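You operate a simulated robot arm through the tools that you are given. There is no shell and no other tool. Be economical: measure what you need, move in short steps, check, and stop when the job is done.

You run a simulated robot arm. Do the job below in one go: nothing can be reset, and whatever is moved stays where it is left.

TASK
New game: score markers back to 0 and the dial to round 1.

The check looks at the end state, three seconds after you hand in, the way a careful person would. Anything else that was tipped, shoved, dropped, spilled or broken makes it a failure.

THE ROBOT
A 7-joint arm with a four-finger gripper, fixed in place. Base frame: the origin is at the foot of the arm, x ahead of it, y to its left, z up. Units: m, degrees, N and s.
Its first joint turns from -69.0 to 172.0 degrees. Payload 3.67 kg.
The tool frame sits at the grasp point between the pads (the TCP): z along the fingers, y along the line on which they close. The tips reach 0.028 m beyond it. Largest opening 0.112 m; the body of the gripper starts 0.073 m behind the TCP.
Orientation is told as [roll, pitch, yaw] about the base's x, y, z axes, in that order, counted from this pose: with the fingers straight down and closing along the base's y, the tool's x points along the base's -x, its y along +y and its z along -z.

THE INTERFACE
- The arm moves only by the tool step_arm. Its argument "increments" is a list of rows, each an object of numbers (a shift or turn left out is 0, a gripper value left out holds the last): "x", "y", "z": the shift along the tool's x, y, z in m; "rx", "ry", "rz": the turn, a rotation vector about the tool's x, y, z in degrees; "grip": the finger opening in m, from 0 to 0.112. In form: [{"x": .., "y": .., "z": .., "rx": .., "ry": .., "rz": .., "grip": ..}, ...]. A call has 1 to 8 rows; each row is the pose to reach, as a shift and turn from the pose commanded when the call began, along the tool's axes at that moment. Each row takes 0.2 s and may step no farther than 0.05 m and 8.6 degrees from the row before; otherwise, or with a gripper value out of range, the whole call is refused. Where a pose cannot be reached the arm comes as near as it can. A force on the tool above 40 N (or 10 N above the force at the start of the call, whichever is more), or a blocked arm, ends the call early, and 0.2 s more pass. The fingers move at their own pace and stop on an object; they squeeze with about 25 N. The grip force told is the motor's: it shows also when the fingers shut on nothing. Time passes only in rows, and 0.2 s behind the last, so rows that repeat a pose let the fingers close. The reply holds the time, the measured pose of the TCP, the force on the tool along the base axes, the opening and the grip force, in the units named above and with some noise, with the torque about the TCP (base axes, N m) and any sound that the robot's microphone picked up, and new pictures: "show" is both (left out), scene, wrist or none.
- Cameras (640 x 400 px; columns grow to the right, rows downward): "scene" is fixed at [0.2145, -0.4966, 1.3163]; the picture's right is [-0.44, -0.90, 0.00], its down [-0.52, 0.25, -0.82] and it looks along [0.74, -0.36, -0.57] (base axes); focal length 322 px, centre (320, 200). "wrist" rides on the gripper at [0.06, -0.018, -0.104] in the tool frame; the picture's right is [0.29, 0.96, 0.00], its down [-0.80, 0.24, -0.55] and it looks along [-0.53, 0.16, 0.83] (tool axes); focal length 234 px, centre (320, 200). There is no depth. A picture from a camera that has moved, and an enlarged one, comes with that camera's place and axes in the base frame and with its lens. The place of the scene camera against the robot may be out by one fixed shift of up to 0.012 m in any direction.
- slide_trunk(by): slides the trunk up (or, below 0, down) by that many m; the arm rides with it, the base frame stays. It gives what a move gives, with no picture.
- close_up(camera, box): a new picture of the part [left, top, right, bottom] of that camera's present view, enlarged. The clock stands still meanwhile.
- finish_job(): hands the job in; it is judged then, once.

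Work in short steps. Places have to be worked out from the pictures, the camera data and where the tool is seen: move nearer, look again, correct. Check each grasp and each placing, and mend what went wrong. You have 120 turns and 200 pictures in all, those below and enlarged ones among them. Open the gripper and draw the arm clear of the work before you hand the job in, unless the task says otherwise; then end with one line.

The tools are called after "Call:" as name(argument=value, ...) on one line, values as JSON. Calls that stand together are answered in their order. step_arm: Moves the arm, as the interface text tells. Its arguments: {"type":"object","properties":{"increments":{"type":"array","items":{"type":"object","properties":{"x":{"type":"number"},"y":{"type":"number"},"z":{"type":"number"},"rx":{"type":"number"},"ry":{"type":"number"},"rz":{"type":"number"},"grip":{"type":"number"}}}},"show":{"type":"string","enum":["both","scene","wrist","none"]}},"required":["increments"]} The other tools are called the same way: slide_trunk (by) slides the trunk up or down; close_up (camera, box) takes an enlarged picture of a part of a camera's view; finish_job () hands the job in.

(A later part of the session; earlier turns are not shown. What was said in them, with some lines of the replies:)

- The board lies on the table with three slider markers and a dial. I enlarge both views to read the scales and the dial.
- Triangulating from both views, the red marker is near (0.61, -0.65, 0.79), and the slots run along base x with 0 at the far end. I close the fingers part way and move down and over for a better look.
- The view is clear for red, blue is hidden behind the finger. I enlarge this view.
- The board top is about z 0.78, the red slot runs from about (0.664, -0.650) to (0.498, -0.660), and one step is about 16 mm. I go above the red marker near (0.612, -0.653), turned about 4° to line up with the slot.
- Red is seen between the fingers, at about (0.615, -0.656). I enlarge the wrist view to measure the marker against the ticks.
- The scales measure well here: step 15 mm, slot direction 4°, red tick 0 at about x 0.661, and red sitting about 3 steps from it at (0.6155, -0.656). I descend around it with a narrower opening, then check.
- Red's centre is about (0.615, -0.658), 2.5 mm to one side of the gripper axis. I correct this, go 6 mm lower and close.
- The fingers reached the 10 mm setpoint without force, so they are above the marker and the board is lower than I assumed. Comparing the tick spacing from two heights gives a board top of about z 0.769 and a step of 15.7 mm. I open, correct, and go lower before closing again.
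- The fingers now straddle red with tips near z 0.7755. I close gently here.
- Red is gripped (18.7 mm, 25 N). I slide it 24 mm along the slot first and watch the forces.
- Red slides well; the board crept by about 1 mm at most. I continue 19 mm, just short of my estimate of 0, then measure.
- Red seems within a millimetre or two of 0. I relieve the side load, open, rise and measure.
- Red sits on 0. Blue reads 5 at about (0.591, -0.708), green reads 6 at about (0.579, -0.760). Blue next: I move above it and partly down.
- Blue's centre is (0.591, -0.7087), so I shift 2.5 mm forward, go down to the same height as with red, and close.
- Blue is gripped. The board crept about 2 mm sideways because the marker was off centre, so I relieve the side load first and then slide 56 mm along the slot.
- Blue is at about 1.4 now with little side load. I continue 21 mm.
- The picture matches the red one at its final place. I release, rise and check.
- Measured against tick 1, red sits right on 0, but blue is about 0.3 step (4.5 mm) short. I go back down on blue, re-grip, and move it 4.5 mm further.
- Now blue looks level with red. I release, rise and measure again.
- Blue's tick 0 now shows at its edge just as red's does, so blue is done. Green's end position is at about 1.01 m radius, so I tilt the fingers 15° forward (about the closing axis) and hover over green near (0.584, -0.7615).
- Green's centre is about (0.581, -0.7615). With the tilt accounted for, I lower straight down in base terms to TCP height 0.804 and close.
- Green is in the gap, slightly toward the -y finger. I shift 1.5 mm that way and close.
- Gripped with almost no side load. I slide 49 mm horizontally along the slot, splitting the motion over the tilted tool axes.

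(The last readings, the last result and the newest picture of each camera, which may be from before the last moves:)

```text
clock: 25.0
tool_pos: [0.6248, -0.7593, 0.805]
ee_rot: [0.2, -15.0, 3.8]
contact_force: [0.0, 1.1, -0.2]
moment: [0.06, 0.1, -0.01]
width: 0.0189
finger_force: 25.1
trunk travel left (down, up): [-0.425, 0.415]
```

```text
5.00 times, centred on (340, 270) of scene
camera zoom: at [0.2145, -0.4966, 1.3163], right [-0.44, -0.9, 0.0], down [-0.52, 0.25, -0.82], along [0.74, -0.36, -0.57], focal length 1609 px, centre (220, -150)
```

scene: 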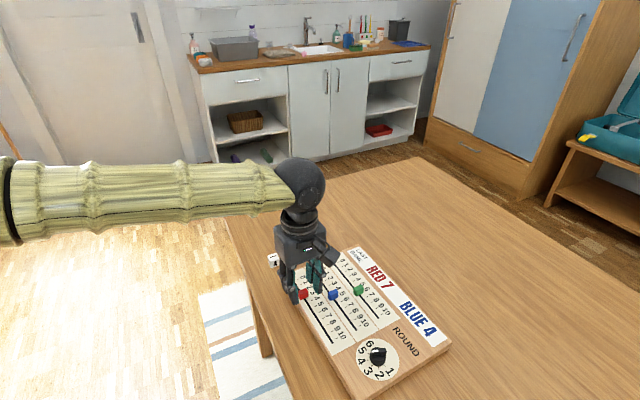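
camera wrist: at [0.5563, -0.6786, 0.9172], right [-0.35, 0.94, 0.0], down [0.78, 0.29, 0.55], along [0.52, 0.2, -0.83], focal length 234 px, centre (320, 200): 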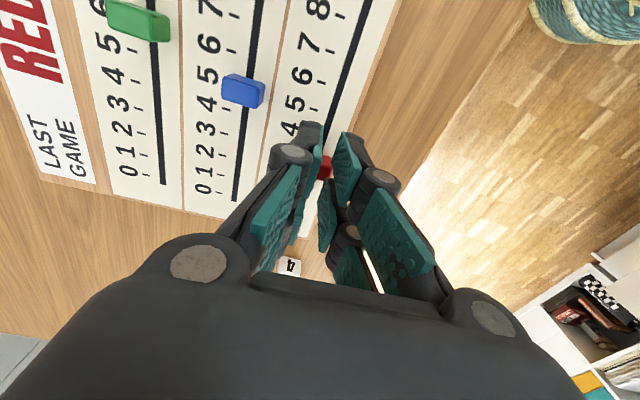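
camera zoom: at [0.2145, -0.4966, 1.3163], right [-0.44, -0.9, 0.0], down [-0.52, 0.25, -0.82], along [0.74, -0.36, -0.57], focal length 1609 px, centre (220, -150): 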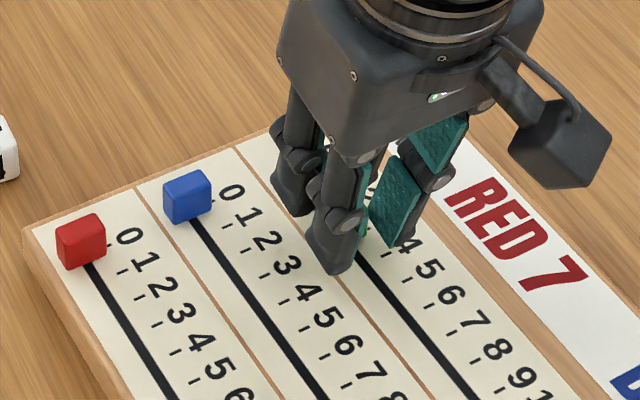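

Tracking is good. I go another 41 mm.

Call:
step_arm(increments=[{"x": -0.00676, "z": 0.00181}, {"x": -0.01352, "z": 0.00362}, {"x": -0.02028, "z": 0.00543, "y": -0.0001}, {"x": -0.02704, "z": 0.00725, "y": -0.0002}, {"x": -0.0338, "z": 0.00906, "y": -0.0003}, {"x": -0.0396, "z": 0.0106, "y": -0.0004}, {"x": -0.0396, "z": 0.0106, "y": -0.0004}], show="none")

Call:
close_up(camera="scene", box=[290, 240, 365, 290])

Call:
close_up(camera="wrist", box=[220, 60, 420, 220])

```text
clock: 26.6
tool_pos: [0.6667, -0.7591, 0.8043]
ee_rot: [0.1, -15.0, 3.9]
contact_force: [1.3, -0.7, 0.7]
moment: [0.01, -0.07, -0.04]
width: 0.0189
finger_force: 24.8
trunk travel left (down, up): [-0.425, 0.415]
```

```text
8.00 times, centred on (328, 265) of scene
camera zoom: at [0.2145, -0.4966, 1.3163], right [-0.44, -0.9, 0.0], down [-0.52, 0.25, -0.82], along [0.74, -0.36, -0.57], focal length 2574 px, centre (260, -320)
```

zoom: 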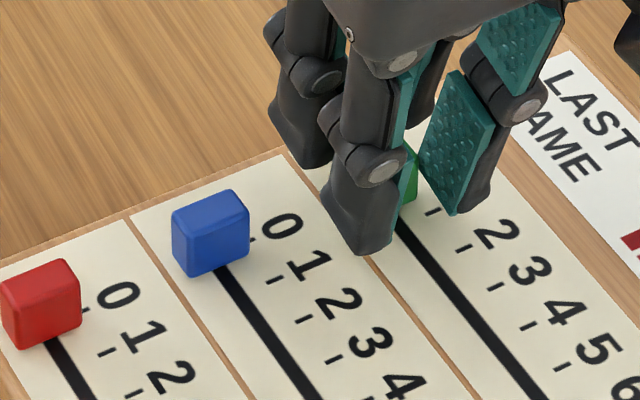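

```text
2.50 times, centred on (320, 140) of wrist
camera zoom: at [0.583, -0.7815, 0.8893], right [-0.34, 0.94, -0.07], down [0.61, 0.28, 0.74], along [0.71, 0.21, -0.67], focal length 585 px, centre (320, 350)
```

zoom: 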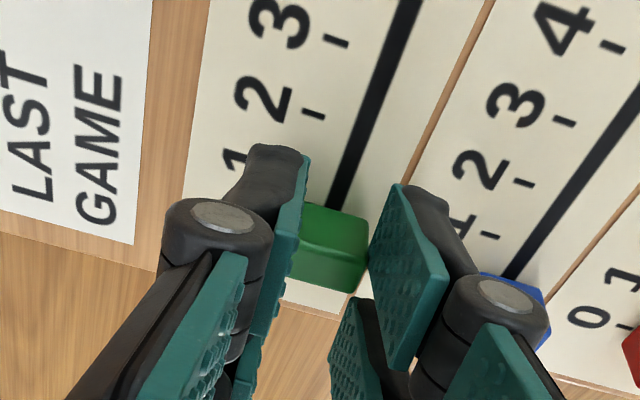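

By comparison with blue, green is about 0.35 step short. I move it 5 mm more and look again.

Call:
step_arm(increments=[{"x": -0.0024, "z": 0.00065}, {"x": -0.0049, "z": 0.0013}, {"x": -0.0049, "z": 0.0013}], show="none")

Call:
close_up(camera="scene", box=[290, 240, 365, 290])

```text
clock: 27.4
tool_pos: [0.672, -0.7593, 0.8044]
ee_rot: [0.1, -15.0, 3.8]
contact_force: [1.2, -3.4, -0.1]
moment: [-0.06, -0.06, -0.04]
width: 0.0186
finger_force: 24.9
trunk travel left (down, up): [-0.425, 0.415]
```

```text
8.00 times, centred on (328, 265) of scene
camera zoom: at [0.2145, -0.4966, 1.3163], right [-0.44, -0.9, 0.0], down [-0.52, 0.25, -0.82], along [0.74, -0.36, -0.57], focal length 2574 px, centre (260, -320)
```

zoom: 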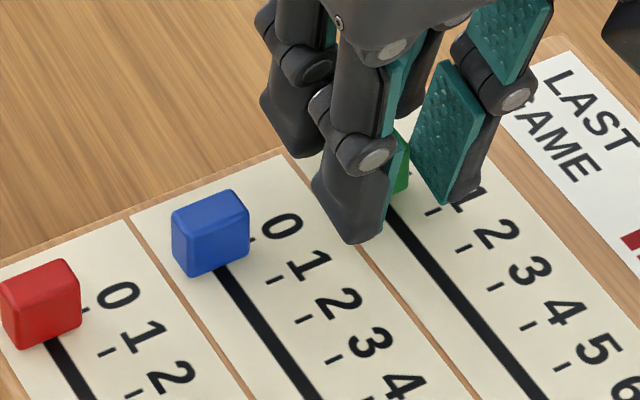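

Green now matches blue relative to tick 1. I relieve the side load, release, and withdraw along the fingers.

Call:
step_arm(increments=[{"y": -0.0007}, {"y": -0.0007, "grip": 0.036}, {"y": -0.0007, "grip": 0.036}, {"y": -0.0007, "z": -0.04}, {"y": -0.0007, "z": -0.08}, {"x": 0.03, "y": -0.0007, "z": -0.11, "ry": 7}, {"x": 0.06, "y": -0.0007, "z": -0.13, "ry": 15}, {"x": 0.1, "y": -0.0007, "z": -0.14, "ry": 15}], show="wrist")

Call:
close_up(camera="scene", box=[280, 240, 370, 300])

```text
clock: 29.2
tool_pos: [0.5374, -0.7671, 0.9164]
ee_rot: [0.1, 0.1, 3.9]
contact_force: [-0.2, 0.1, 0.9]
moment: [-0.02, -0.01, 0.01]
width: 0.0359
finger_force: 0.0
trunk travel left (down, up): [-0.425, 0.415]
camera wrist: at [0.4784, -0.7879, 1.0196], right [-0.35, 0.94, 0.0], down [0.78, 0.29, 0.55], along [0.52, 0.2, -0.83], focal length 234 px, centre (320, 200)
```

wrist: 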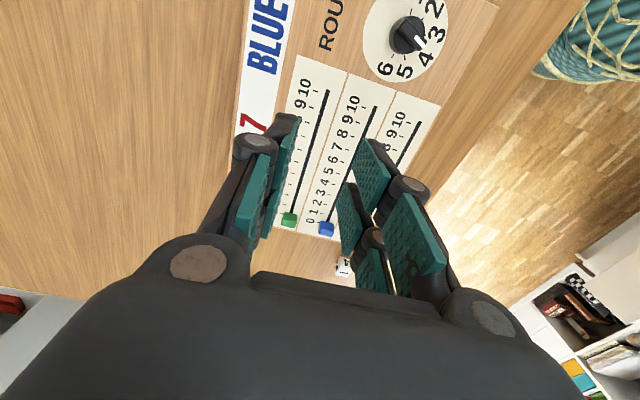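

```text
6.67 times, centred on (325, 270) of scene
camera zoom: at [0.2145, -0.4966, 1.3163], right [-0.44, -0.9, 0.0], down [-0.52, 0.25, -0.82], along [0.74, -0.36, -0.57], focal length 2145 px, centre (287, -267)
```

zoom: 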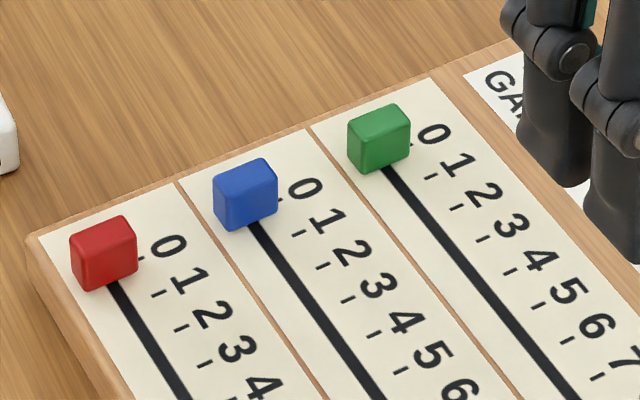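

All three markers line up at 0. Now the dial, at about (0.448, -0.723): I move back over to view it.

Call:
step_arm(increments=[{"x": 0.04, "y": 0.015, "grip": 0.06}, {"x": 0.08, "y": 0.03}, {"x": 0.11, "y": 0.045}, {"x": 0.1335, "y": 0.0562}, {"x": 0.1335, "y": 0.0562}], show="wrist")

Call:
close_up(camera="wrist", box=[240, 40, 440, 200])

Call:
close_up(camera="scene", box=[345, 325, 420, 390])

```text
clock: 30.4
tool_pos: [0.4028, -0.7212, 0.9156]
ee_rot: [0.1, 0.0, 3.9]
contact_force: [0.3, 0.7, 0.2]
moment: [0.0, 0.01, 0.01]
width: 0.0602
finger_force: 0.1
trunk travel left (down, up): [-0.425, 0.415]
camera wrist: at [0.343, -0.7412, 1.0184], right [-0.35, 0.94, 0.0], down [0.78, 0.29, 0.55], along [0.52, 0.2, -0.83], focal length 234 px, centre (320, 200)
```

wrist: 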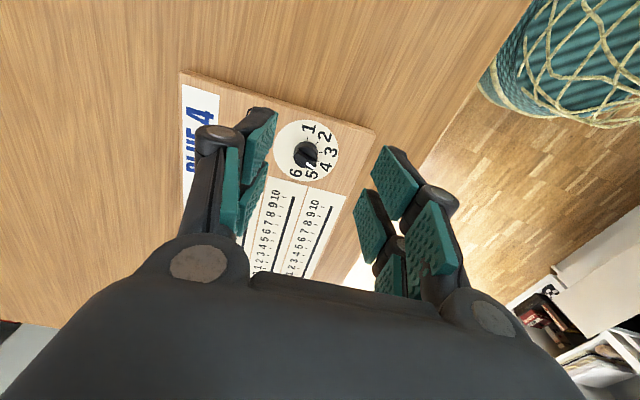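

```text
2.50 times, centred on (340, 120) of wrist
camera zoom: at [0.343, -0.7412, 1.0184], right [-0.35, 0.94, 0.0], down [0.78, 0.29, 0.55], along [0.52, 0.2, -0.83], focal length 585 px, centre (270, 400)
```

zoom: 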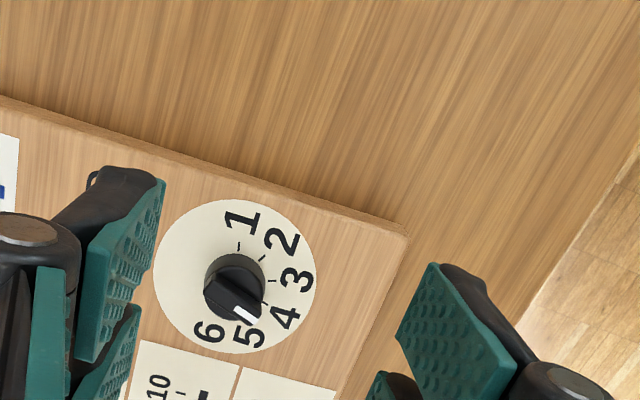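

```text
6.15 times, centred on (382, 358) of scene
camera zoom: at [0.2145, -0.4966, 1.3163], right [-0.44, -0.9, 0.0], down [-0.52, 0.25, -0.82], along [0.74, -0.36, -0.57], focal length 1980 px, centre (-65, -769)
```

zoom: 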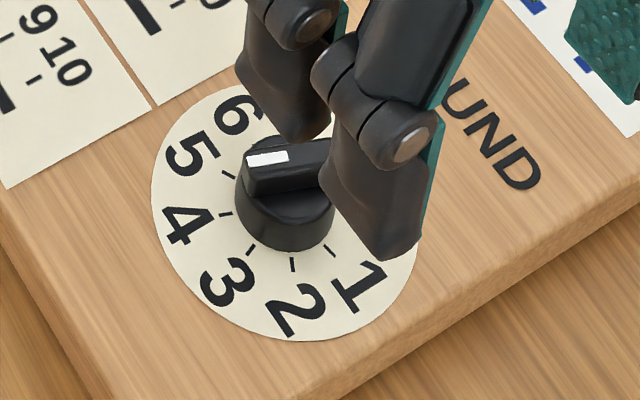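

The pointer sits at about 70°, i.e. on 4. The numbers run in 40° steps with 1 at about 194°, so the knob must turn about 120° counter-clockwise seen from above. I move over the knob at about (0.442, -0.718), high, and start turning the gripper to yaw -106 so that it can turn back through the whole arc while holding the bar.

Call:
step_arm(increments=[{"x": -0.01, "rz": 8.5, "grip": 0.04}, {"x": -0.02, "rz": 17}, {"x": -0.03, "rz": 25.5}, {"x": -0.0391, "rz": 34}, {"x": -0.0391, "rz": 42.5}, {"x": -0.0391, "rz": 51}, {"x": -0.0391, "rz": 59.5}, {"x": -0.0391, "rz": 68}], show="none")

Call:
step_arm(increments=[{"rz": 8.4}, {"rz": 16.8}, {"rz": 25.2}, {"rz": 33.6}, {"rz": 42}, {"rz": 42}], show="both")

```text
clock: 32.2
tool_pos: [0.4408, -0.7191, 0.9151]
ee_rot: [0.0, 0.1, -64.2]
contact_force: [-0.4, 0.6, 0.7]
moment: [0.03, 0.0, 0.01]
width: 0.0399
finger_force: 0.0
trunk travel left (down, up): [-0.425, 0.415]
```

```text
clock: 33.6
tool_pos: [0.446, -0.717, 0.9135]
ee_rot: [-0.2, 0.1, -106.1]
contact_force: [1.3, -0.7, -0.2]
moment: [0.02, 0.08, 0.01]
width: 0.0401
finger_force: 0.0
trunk travel left (down, up): [-0.425, 0.415]
camera wrist: at [0.4442, -0.6545, 1.0168], right [1.0, 0.01, 0.0], down [0.01, -0.83, 0.55], along [0.0, -0.55, -0.83], focal length 234 px, centre (320, 200)
```

scene: 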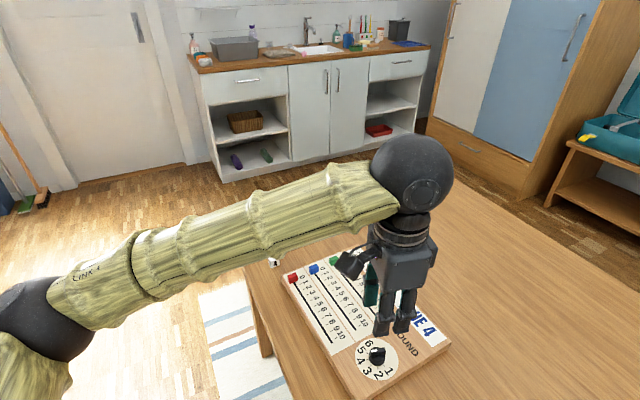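
wrist: 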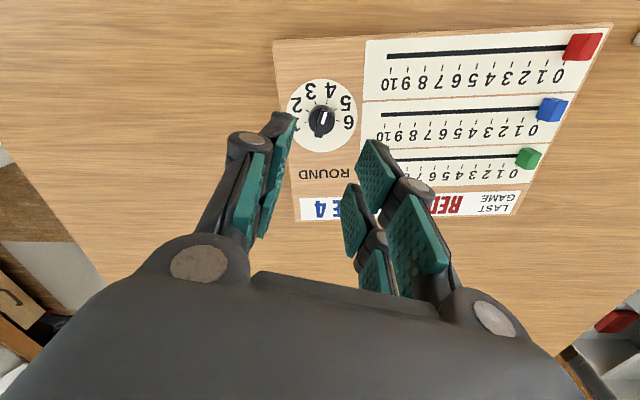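

The full turn was reachable. I enlarge the wrist view to read the pointer and the centre of the knob.

Call:
close_up(camera="wrist", box=[270, 65, 370, 165])

```text
4.00 times, centred on (320, 115) of wrist
camera zoom: at [0.4442, -0.6545, 1.0168], right [1.0, 0.01, 0.0], down [0.01, -0.83, 0.55], along [0.0, -0.55, -0.83], focal length 937 px, centre (320, 540)
```

zoom: 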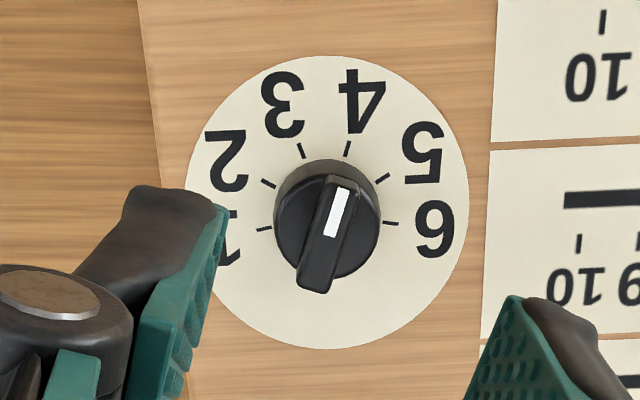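

The pointer is at 74°, exactly on 4, with the knob centre at about (0.4447, -0.7155). I centre and lower so that the tips end near z 0.786, beside the bar.

Call:
step_arm(increments=[{"x": 0.001, "y": -0.0016, "z": 0.03, "grip": 0.03}, {"x": 0.001, "y": -0.0016, "z": 0.06}, {"x": 0.001, "y": -0.0016, "z": 0.085}, {"x": 0.001, "y": -0.0016, "z": 0.099}, {"x": 0.001, "y": -0.0016, "z": 0.099}], show="none")

Call:
close_up(camera="wrist", box=[240, 80, 400, 200])

Call:
close_up(camera="scene", box=[335, 310, 425, 380])

```text
clock: 34.8
tool_pos: [0.4436, -0.7142, 0.8391]
ee_rot: [0.0, 0.9, -105.0]
contact_force: [-0.3, -0.2, -0.8]
moment: [0.05, -0.03, -0.03]
width: 0.0302
finger_force: 0.1
out of reach, approached as far as the arm can: row 2, 3, 4, 5
trunk travel left (down, up): [-0.425, 0.415]
```

```text
3.33 times, centred on (320, 140) of wrist
camera zoom: at [0.4415, -0.6511, 0.9438], right [1.0, 0.03, 0.01], down [0.03, -0.84, 0.54], along [0.02, -0.54, -0.84], focal length 781 px, centre (320, 400)
```

zoom: 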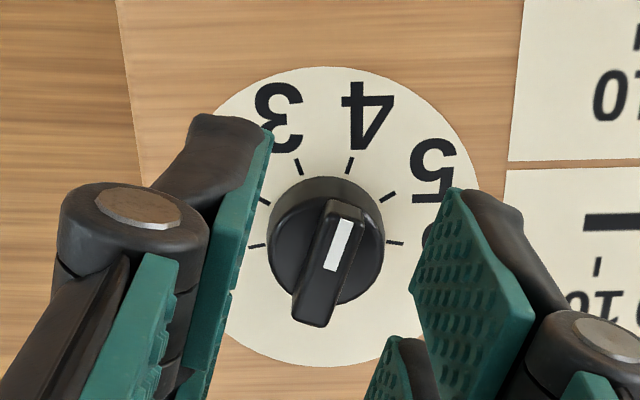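

```text
5.71 times, centred on (380, 345) of scene
camera zoom: at [0.2145, -0.4966, 1.3163], right [-0.44, -0.9, 0.0], down [-0.52, 0.25, -0.82], along [0.74, -0.36, -0.57], focal length 1839 px, centre (-23, -629)
```

zoom: 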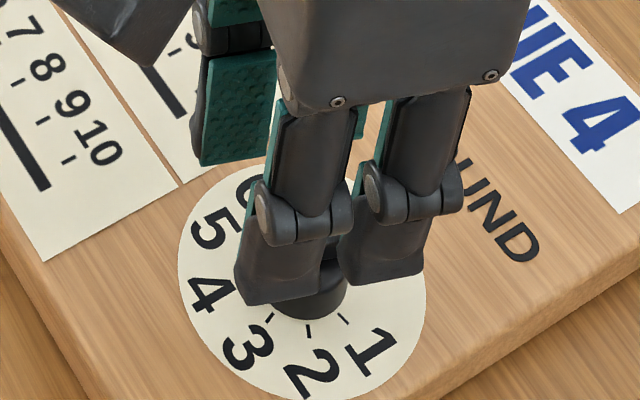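

At this yaw the wrist runs out of reach near the table. The pose is reachable when higher relative to the trunk, so I go back up and will lower the trunk instead.

Call:
step_arm(increments=[{"z": -0.03}, {"z": -0.07}, {"z": -0.095}, {"z": -0.095}], show="none")

Call:
slide_trunk(by=-0.06)

```text
clock: 35.8
tool_pos: [0.4458, -0.7081, 0.9374]
ee_rot: [0.0, 0.2, -106.1]
contact_force: [0.9, -1.5, -0.6]
moment: [0.12, -0.01, -0.02]
width: 0.0298
finger_force: 0.0
out of reach, approached as far as the arm can: row 1, 2
trunk travel left (down, up): [-0.425, 0.415]
```

```text
clock: 36.8
tool_pos: [0.4454, -0.7097, 0.8766]
ee_rot: [-0.1, 0.0, -106.1]
contact_force: [-0.8, 0.1, 0.4]
moment: [-0.03, 0.0, -0.01]
width: 0.03
finger_force: 0.1
trunk travel left (down, up): [-0.365, 0.475]
```

The trunk slide works. I correct the position (6 mm along the bar) and then lower the trunk another 40 mm.

Call:
step_arm(increments=[{"x": -0.0058, "y": 0.0009}, {"x": -0.0058, "y": 0.0009}], show="none")

Call:
slide_trunk(by=-0.04)

Call:
close_up(camera="wrist", box=[240, 80, 400, 200])

Call:
close_up(camera="scene", box=[335, 310, 425, 380])

```text
clock: 37.4
tool_pos: [0.4436, -0.7165, 0.877]
ee_rot: [-0.1, 0.2, -105.9]
contact_force: [0.1, 0.6, 0.4]
moment: [0.01, -0.01, -0.01]
width: 0.0302
finger_force: 0.0
trunk travel left (down, up): [-0.365, 0.475]
```

```text
clock: 38.2
tool_pos: [0.4447, -0.7154, 0.8371]
ee_rot: [0.0, 0.1, -105.9]
contact_force: [0.0, 0.4, 0.2]
moment: [-0.04, 0.01, 0.04]
width: 0.03
finger_force: 0.2
trunk travel left (down, up): [-0.325, 0.515]
```

```text
3.33 times, centred on (320, 140) of wrist
camera zoom: at [0.4431, -0.6519, 0.9409], right [1.0, 0.01, 0.0], down [0.01, -0.83, 0.55], along [0.01, -0.55, -0.83], focal length 781 px, centre (320, 400)
```

zoom: 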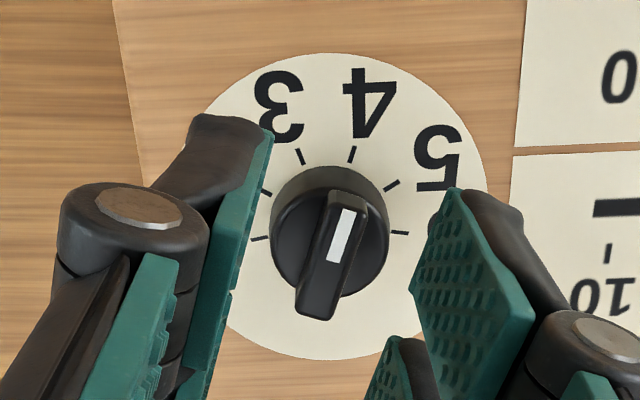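

```text
5.71 times, centred on (380, 345) of scene
camera zoom: at [0.2145, -0.4966, 1.3163], right [-0.44, -0.9, 0.0], down [-0.52, 0.25, -0.82], along [0.74, -0.36, -0.57], focal length 1839 px, centre (-23, -629)
```

zoom: 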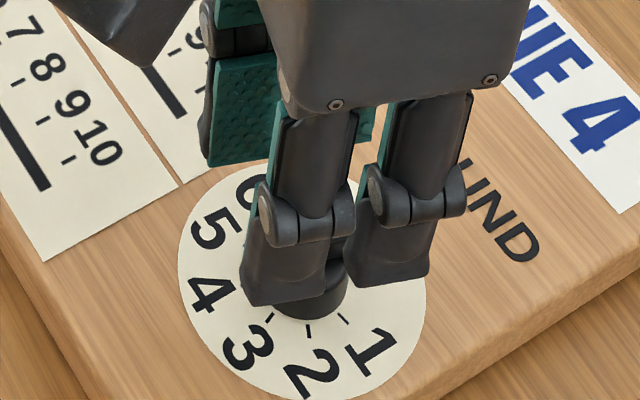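

The bar is centred between the pads. I lower the trunk the last 23 mm and close on the bar.

Call:
slide_trunk(by=-0.023)

Call:
step_arm(increments=[{"grip": 0.004}, {"z": 0}, {"z": 0}], show="none")

Call:
close_up(camera="wrist", box=[240, 80, 400, 200])

Call:
close_up(camera="scene", box=[335, 310, 425, 380])

```text
clock: 38.9
tool_pos: [0.4435, -0.7151, 0.8143]
ee_rot: [-0.1, 0.0, -106.0]
contact_force: [-0.2, 0.7, 0.2]
moment: [-0.02, -0.04, -0.01]
width: 0.0303
finger_force: 0.1
trunk travel left (down, up): [-0.302, 0.538]
```

```text
clock: 39.7
tool_pos: [0.4437, -0.7163, 0.8147]
ee_rot: [-0.1, 0.2, -106.0]
contact_force: [9.6, -3.2, 4.2]
moment: [-0.46, -0.13, 0.04]
width: 0.0089
finger_force: 25.4
trunk travel left (down, up): [-0.302, 0.538]
```

```text
3.33 times, centred on (320, 140) of wrist
camera zoom: at [0.444, -0.6519, 0.9175], right [1.0, 0.01, 0.0], down [0.01, -0.83, 0.55], along [0.01, -0.55, -0.83], focal length 781 px, centre (320, 400)
```

zoom: 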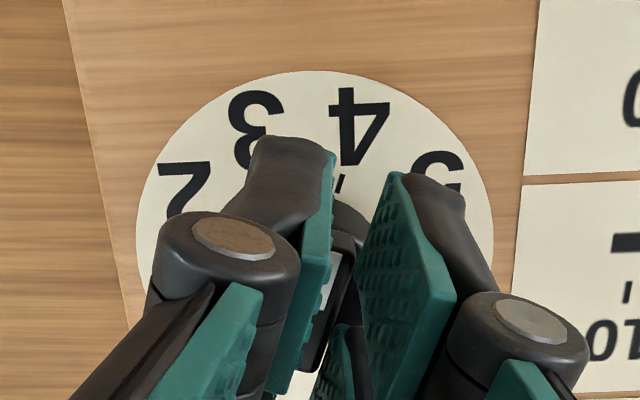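

```text
5.71 times, centred on (380, 345) of scene
camera zoom: at [0.2145, -0.4966, 1.3163], right [-0.44, -0.9, 0.0], down [-0.52, 0.25, -0.82], along [0.74, -0.36, -0.57], focal length 1839 px, centre (-23, -629)
```

zoom: 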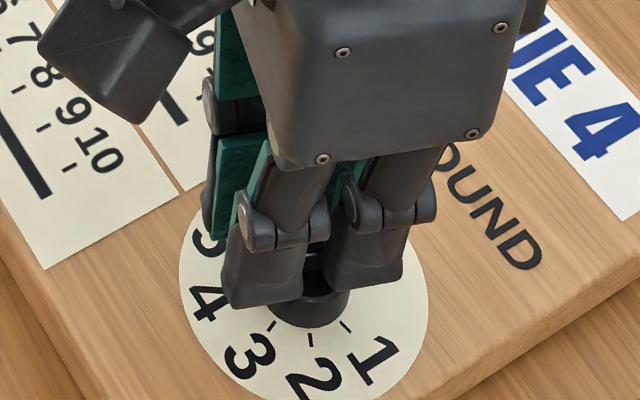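

The bar is held (8.9 mm), with a 10 N side load because the knob is about 2 mm further along +y of the tool. I relieve that and begin turning.

Call:
step_arm(increments=[{"y": 0.001}, {"y": 0.002}, {"y": 0.002}], show="none")

Call:
step_arm(increments=[{"rz": -5}, {"rz": -10}, {"rz": -15}, {"rz": -20}], show="none")

Call:
close_up(camera="scene", box=[335, 310, 425, 380])

```text
clock: 40.5
tool_pos: [0.4465, -0.7154, 0.8144]
ee_rot: [-0.2, 0.0, -105.8]
contact_force: [-3.1, 1.7, -0.2]
moment: [-0.11, 0.19, 0.0]
width: 0.0089
finger_force: 25.2
trunk travel left (down, up): [-0.302, 0.538]
```

```text
clock: 41.5
tool_pos: [0.4464, -0.7157, 0.8136]
ee_rot: [0.0, 0.1, -86.0]
contact_force: [-5.1, 3.8, 0.5]
moment: [-0.39, 0.01, -0.06]
width: 0.0091
finger_force: 25.5
trunk travel left (down, up): [-0.302, 0.538]
```

```text
5.71 times, centred on (380, 345) of scene
camera zoom: at [0.2145, -0.4966, 1.3163], right [-0.44, -0.9, 0.0], down [-0.52, 0.25, -0.82], along [0.74, -0.36, -0.57], focal length 1839 px, centre (-23, -629)
```

zoom: 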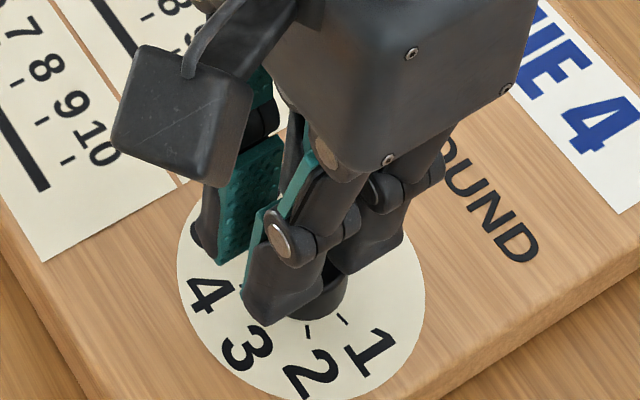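

The knob turns with the gripper and the board stays still. I trim the position by under a millimetre and go on turning.

Call:
step_arm(increments=[{"x": 0.0005, "y": -0.0008, "rz": -6}, {"x": 0.0005, "y": -0.0008, "rz": -12}, {"x": 0.0005, "y": -0.0008, "rz": -18}, {"x": 0.0005, "y": -0.0008, "rz": -24}, {"x": 0.0005, "y": -0.0008, "rz": -30}, {"x": 0.0005, "y": -0.0008, "rz": -36}, {"x": 0.0005, "y": -0.0008, "rz": -42}, {"x": 0.0005, "y": -0.0008, "rz": -48}], show="none")

Call:
close_up(camera="scene", box=[335, 310, 425, 380])

```text
clock: 43.3
tool_pos: [0.444, -0.7161, 0.8136]
ee_rot: [-0.1, 0.2, -37.9]
contact_force: [-3.3, -4.2, 1.0]
moment: [0.05, 0.16, -0.05]
width: 0.0091
finger_force: 25.3
trunk travel left (down, up): [-0.302, 0.538]
```

```text
5.71 times, centred on (380, 345) of scene
camera zoom: at [0.2145, -0.4966, 1.3163], right [-0.44, -0.9, 0.0], down [-0.52, 0.25, -0.82], along [0.74, -0.36, -0.57], focal length 1839 px, centre (-23, -629)
```

zoom: 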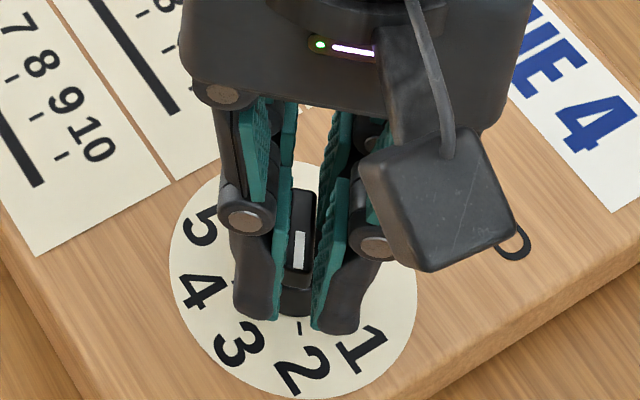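

The knob follows (pointer now past 2), but the board crept about 3 mm. I measure the board against its original place before going on.

Call:
close_up(camera="scene", box=[250, 230, 460, 400])

Call:
close_up(camera="wrist", box=[240, 80, 400, 200])

```text
2.35 times, centred on (355, 315) of scene
camera zoom: at [0.2145, -0.4966, 1.3163], right [-0.44, -0.9, 0.0], down [-0.52, 0.25, -0.82], along [0.74, -0.36, -0.57], focal length 757 px, centre (238, -71)
```

zoom: 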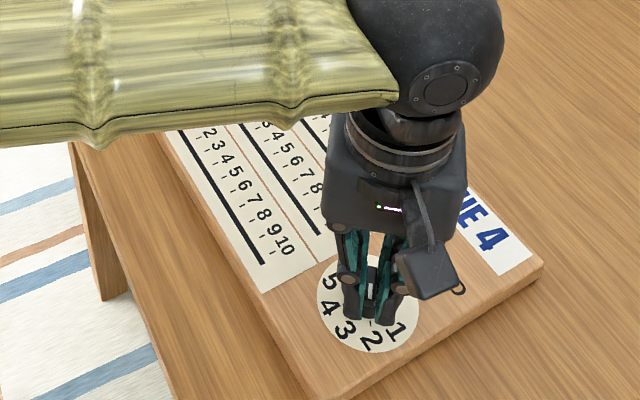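

```text
3.33 times, centred on (320, 140) of wrist
camera zoom: at [0.3865, -0.6923, 0.9175], right [0.36, 0.93, 0.0], down [0.78, -0.3, 0.55], along [0.52, -0.2, -0.83], focal length 781 px, centre (320, 400)
```

zoom: 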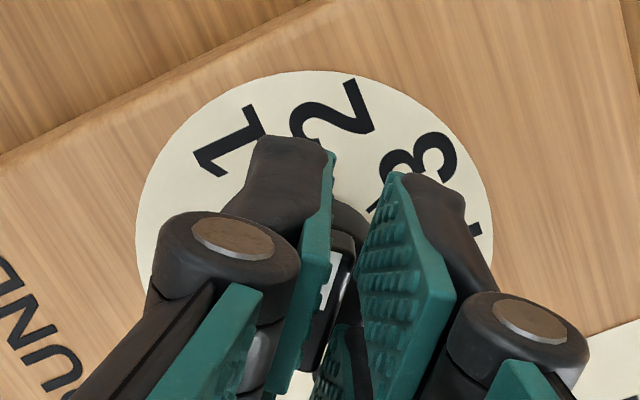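

The board is about 5–6 mm toward +x from where it began. While holding the knob I can draw it back gently, so I combine the remaining 52° turn with a small pull-back.

Call:
step_arm(increments=[{"y": -0.001, "rz": -6.5}, {"x": 0.0003, "y": -0.0015, "rz": -13}, {"x": 0.0006, "y": -0.002, "rz": -19.5}, {"x": 0.0009, "y": -0.0025, "rz": -26}, {"x": 0.0012, "y": -0.003, "rz": -32.5}, {"x": 0.0015, "y": -0.0035, "rz": -39}, {"x": 0.0019, "y": -0.004, "rz": -45.5}, {"x": 0.0019, "y": -0.004, "rz": -52}], show="none")

Call:
close_up(camera="scene", box=[250, 230, 460, 400])

Call:
close_up(camera="wrist", box=[240, 80, 400, 200])

```text
clock: 45.1
tool_pos: [0.4421, -0.7167, 0.8125]
ee_rot: [0.0, 0.0, 13.9]
contact_force: [8.8, -4.1, 6.4]
moment: [0.0, -0.74, -0.61]
width: 0.0091
finger_force: 24.7
trunk travel left (down, up): [-0.302, 0.538]
```

```text
2.35 times, centred on (355, 315) of scene
camera zoom: at [0.2145, -0.4966, 1.3163], right [-0.44, -0.9, 0.0], down [-0.52, 0.25, -0.82], along [0.74, -0.36, -0.57], focal length 757 px, centre (238, -71)
```

zoom: 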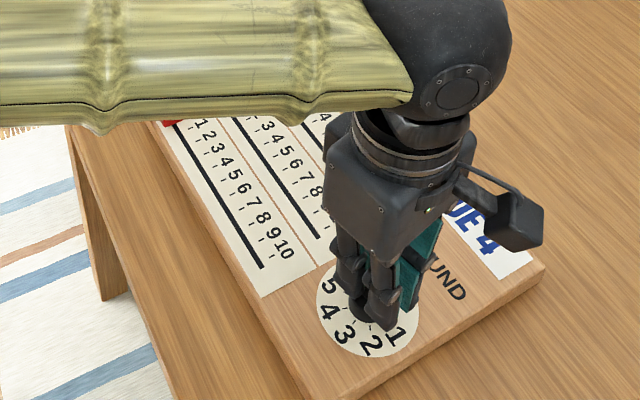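

```text
3.33 times, centred on (320, 140) of wrist
camera zoom: at [0.3875, -0.7485, 0.9172], right [-0.51, 0.86, 0.0], down [0.72, 0.42, 0.56], along [0.48, 0.29, -0.83], focal length 781 px, centre (320, 400)
```

zoom: 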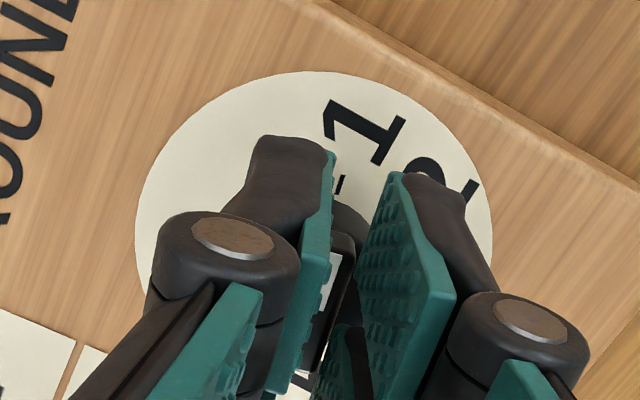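

Tick 1 is now exactly where tick 4 was in the gripped view, so the pointer is on 1. I ease the twist by 1° and nudge the board back about 4 mm in -y and 2 mm in -x, to its original place.

Call:
step_arm(increments=[{"x": 0.001, "y": -0.001, "rz": 1}, {"x": 0.002, "y": -0.002, "rz": 1}, {"x": 0.003, "y": -0.003, "rz": 1}, {"x": 0.0038, "y": -0.004, "rz": 1}, {"x": 0.0038, "y": -0.004, "rz": 1}], show="none")

Call:
close_up(camera="scene", box=[250, 230, 460, 400])

```text
clock: 46.3
tool_pos: [0.4379, -0.7222, 0.8129]
ee_rot: [0.1, 0.1, 12.9]
contact_force: [-0.3, 4.9, -0.9]
moment: [0.1, -0.03, 0.04]
width: 0.0092
finger_force: 25.1
trunk travel left (down, up): [-0.302, 0.538]
```

```text
2.35 times, centred on (355, 315) of scene
camera zoom: at [0.2145, -0.4966, 1.3163], right [-0.44, -0.9, 0.0], down [-0.52, 0.25, -0.82], along [0.74, -0.36, -0.57], focal length 757 px, centre (238, -71)
```

zoom: 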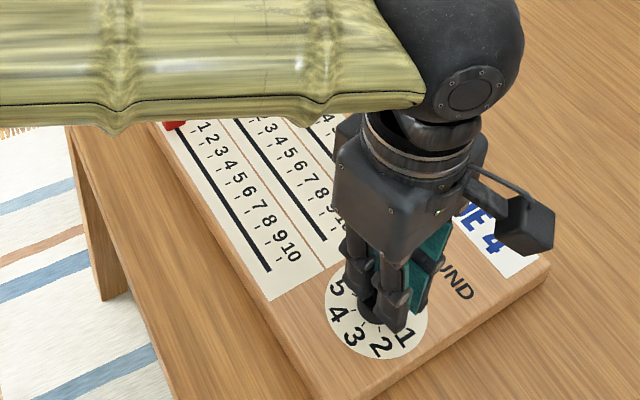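

The board is back to within about 2 mm of its original place. I release the knob and rise straight up.

Call:
step_arm(increments=[{"y": 0.001}, {"y": 0.001, "grip": 0.03}, {"y": 0.001, "grip": 0.03}, {"y": 0.001, "z": -0.04}, {"y": 0.001, "z": -0.08}, {"x": 0.03, "y": 0.001, "z": -0.11}, {"x": 0.03, "y": 0.001, "z": -0.11}], show="none")

Call:
close_up(camera="wrist", box=[260, 60, 400, 180])

Call:
close_up(camera="scene", box=[345, 325, 420, 390])

```text
clock: 47.9
tool_pos: [0.4087, -0.7293, 0.9255]
ee_rot: [0.0, 0.0, 13.1]
contact_force: [-0.3, 0.0, 0.5]
moment: [-0.02, -0.01, -0.01]
width: 0.0301
finger_force: 0.0
trunk travel left (down, up): [-0.302, 0.538]
```

```text
3.33 times, centred on (330, 120) of wrist
camera zoom: at [0.3542, -0.7592, 1.0288], right [-0.5, 0.87, 0.0], down [0.72, 0.41, 0.55], along [0.48, 0.28, -0.83], focal length 781 px, centre (287, 467)
```

zoom: 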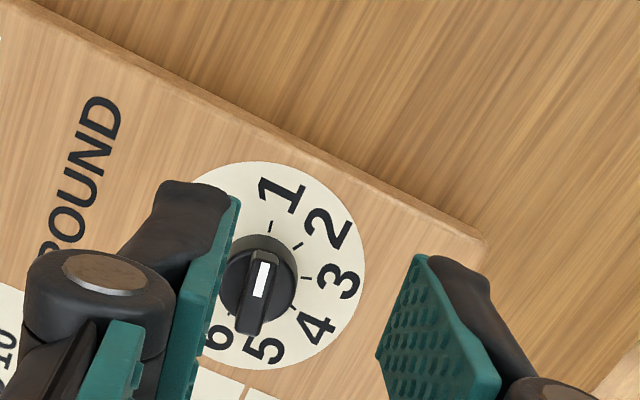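

```text
6.15 times, centred on (382, 358) of scene
camera zoom: at [0.2145, -0.4966, 1.3163], right [-0.44, -0.9, 0.0], down [-0.52, 0.25, -0.82], along [0.74, -0.36, -0.57], focal length 1980 px, centre (-65, -769)
```

zoom: 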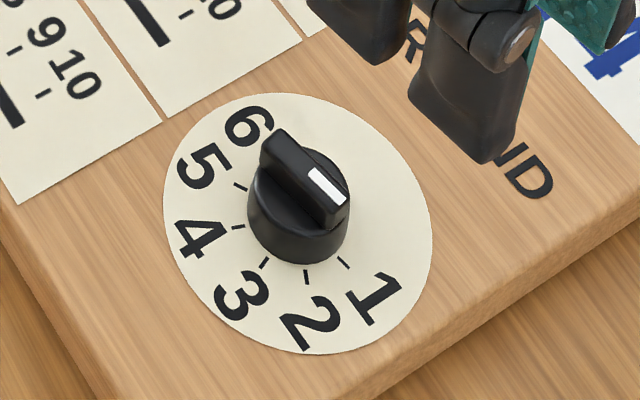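

The pointer measures 194°, matching number 1. I open the gripper and draw the arm up and back for a last overall check.

Call:
step_arm(increments=[{"z": -0.04, "grip": 0.06}, {"z": -0.08}, {"z": -0.12, "y": 0.03}, {"z": -0.14, "y": 0.07}, {"z": -0.15, "y": 0.11}, {"z": -0.15, "y": 0.155}, {"z": -0.15, "y": 0.2}, {"z": -0.15, "y": 0.2}], show="scene")

Call:
close_up(camera="scene", box=[250, 230, 460, 400])

```text
clock: 49.7
tool_pos: [0.3644, -0.5314, 1.0743]
ee_rot: [0.1, 0.0, 12.9]
contact_force: [0.2, 0.1, 1.3]
moment: [-0.06, -0.02, 0.02]
width: 0.06
finger_force: 0.2
trunk travel left (down, up): [-0.302, 0.538]
```

scene: 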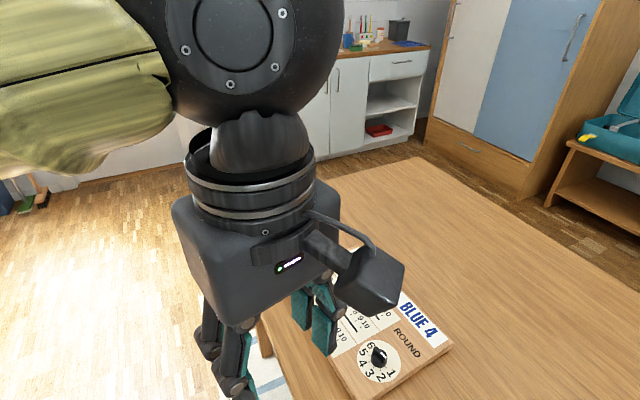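

```text
2.35 times, centred on (355, 315) of scene
camera zoom: at [0.2145, -0.4966, 1.3163], right [-0.44, -0.9, 0.0], down [-0.52, 0.25, -0.82], along [0.74, -0.36, -0.57], focal length 757 px, centre (238, -71)
```

zoom: 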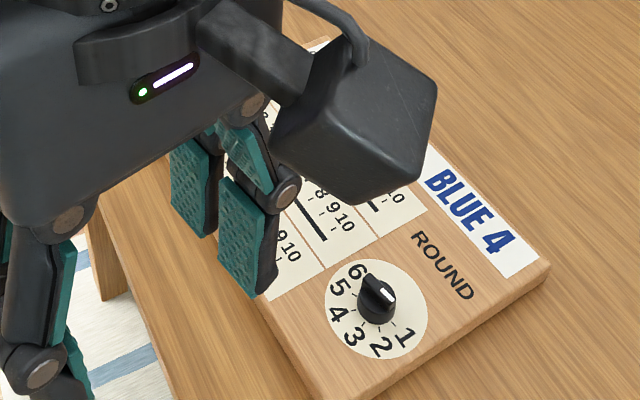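

The arm blocks the scene camera. I move it further to +y to see the board.

Call:
step_arm(increments=[{"y": 0.045}, {"y": 0.09}, {"y": 0.135}, {"y": 0.18}, {"y": 0.22}, {"y": 0.22}], show="scene")

Call:
close_up(camera="scene", box=[250, 230, 460, 400])

Call:
close_up(camera="scene", box=[280, 240, 370, 300])

```text
clock: 51.1
tool_pos: [0.2628, -0.3736, 1.0592]
ee_rot: [0.2, 0.0, 13.0]
contact_force: [0.2, -0.6, -0.4]
moment: [0.02, -0.01, 0.0]
width: 0.0601
finger_force: 0.1
out of reach, approached as far as the arm can: row 3, 4, 5, 6
trunk travel left (down, up): [-0.302, 0.538]
```

scene: 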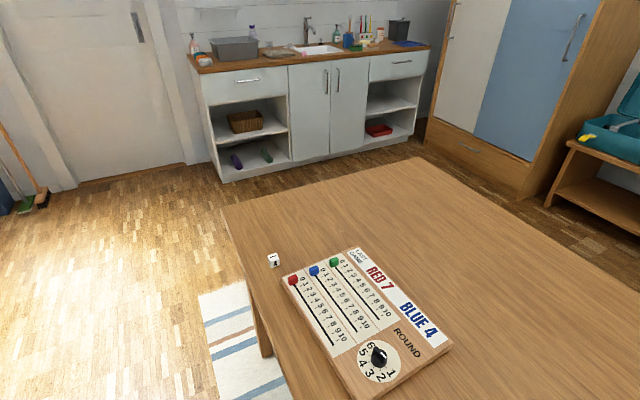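

```text
2.35 times, centred on (355, 315) of scene
camera zoom: at [0.2145, -0.4966, 1.3163], right [-0.44, -0.9, 0.0], down [-0.52, 0.25, -0.82], along [0.74, -0.36, -0.57], focal length 757 px, centre (238, -71)
```

zoom: 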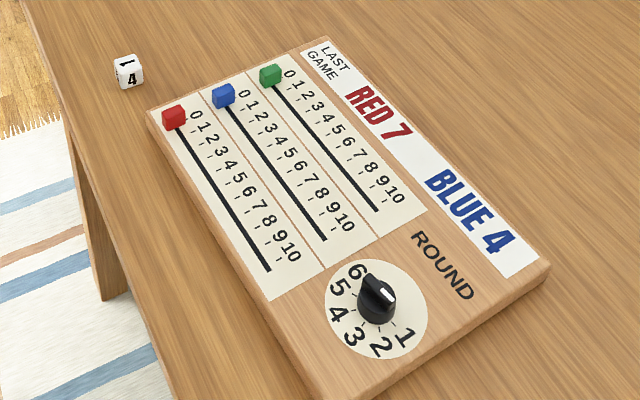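

```text
6.67 times, centred on (325, 270) of scene
camera zoom: at [0.2145, -0.4966, 1.3163], right [-0.44, -0.9, 0.0], down [-0.52, 0.25, -0.82], along [0.74, -0.36, -0.57], focal length 2145 px, centre (287, -267)
```

zoom: 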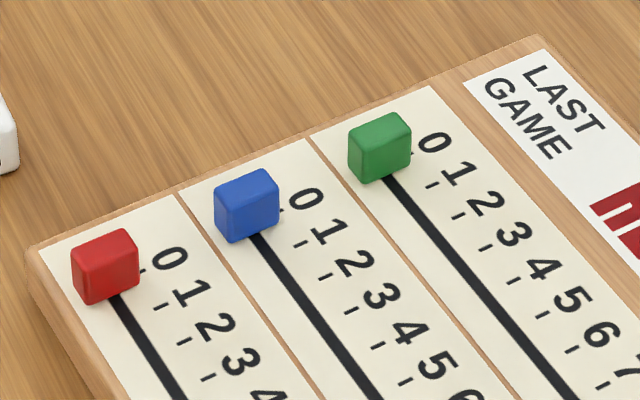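

All three markers are at 0, the dial points to 1, the die is untouched, and the board is within a few millimetres of its starting place. The arm is clear and the gripper is open, so I hand in.

Call:
finish_job()

```text
The job is handed in.
```

The red, blue and green markers are all back at 0 and the dial is on round 1; the board crept a few millimetres while I worked, and I nudged it back to within about 2 mm of where it started.
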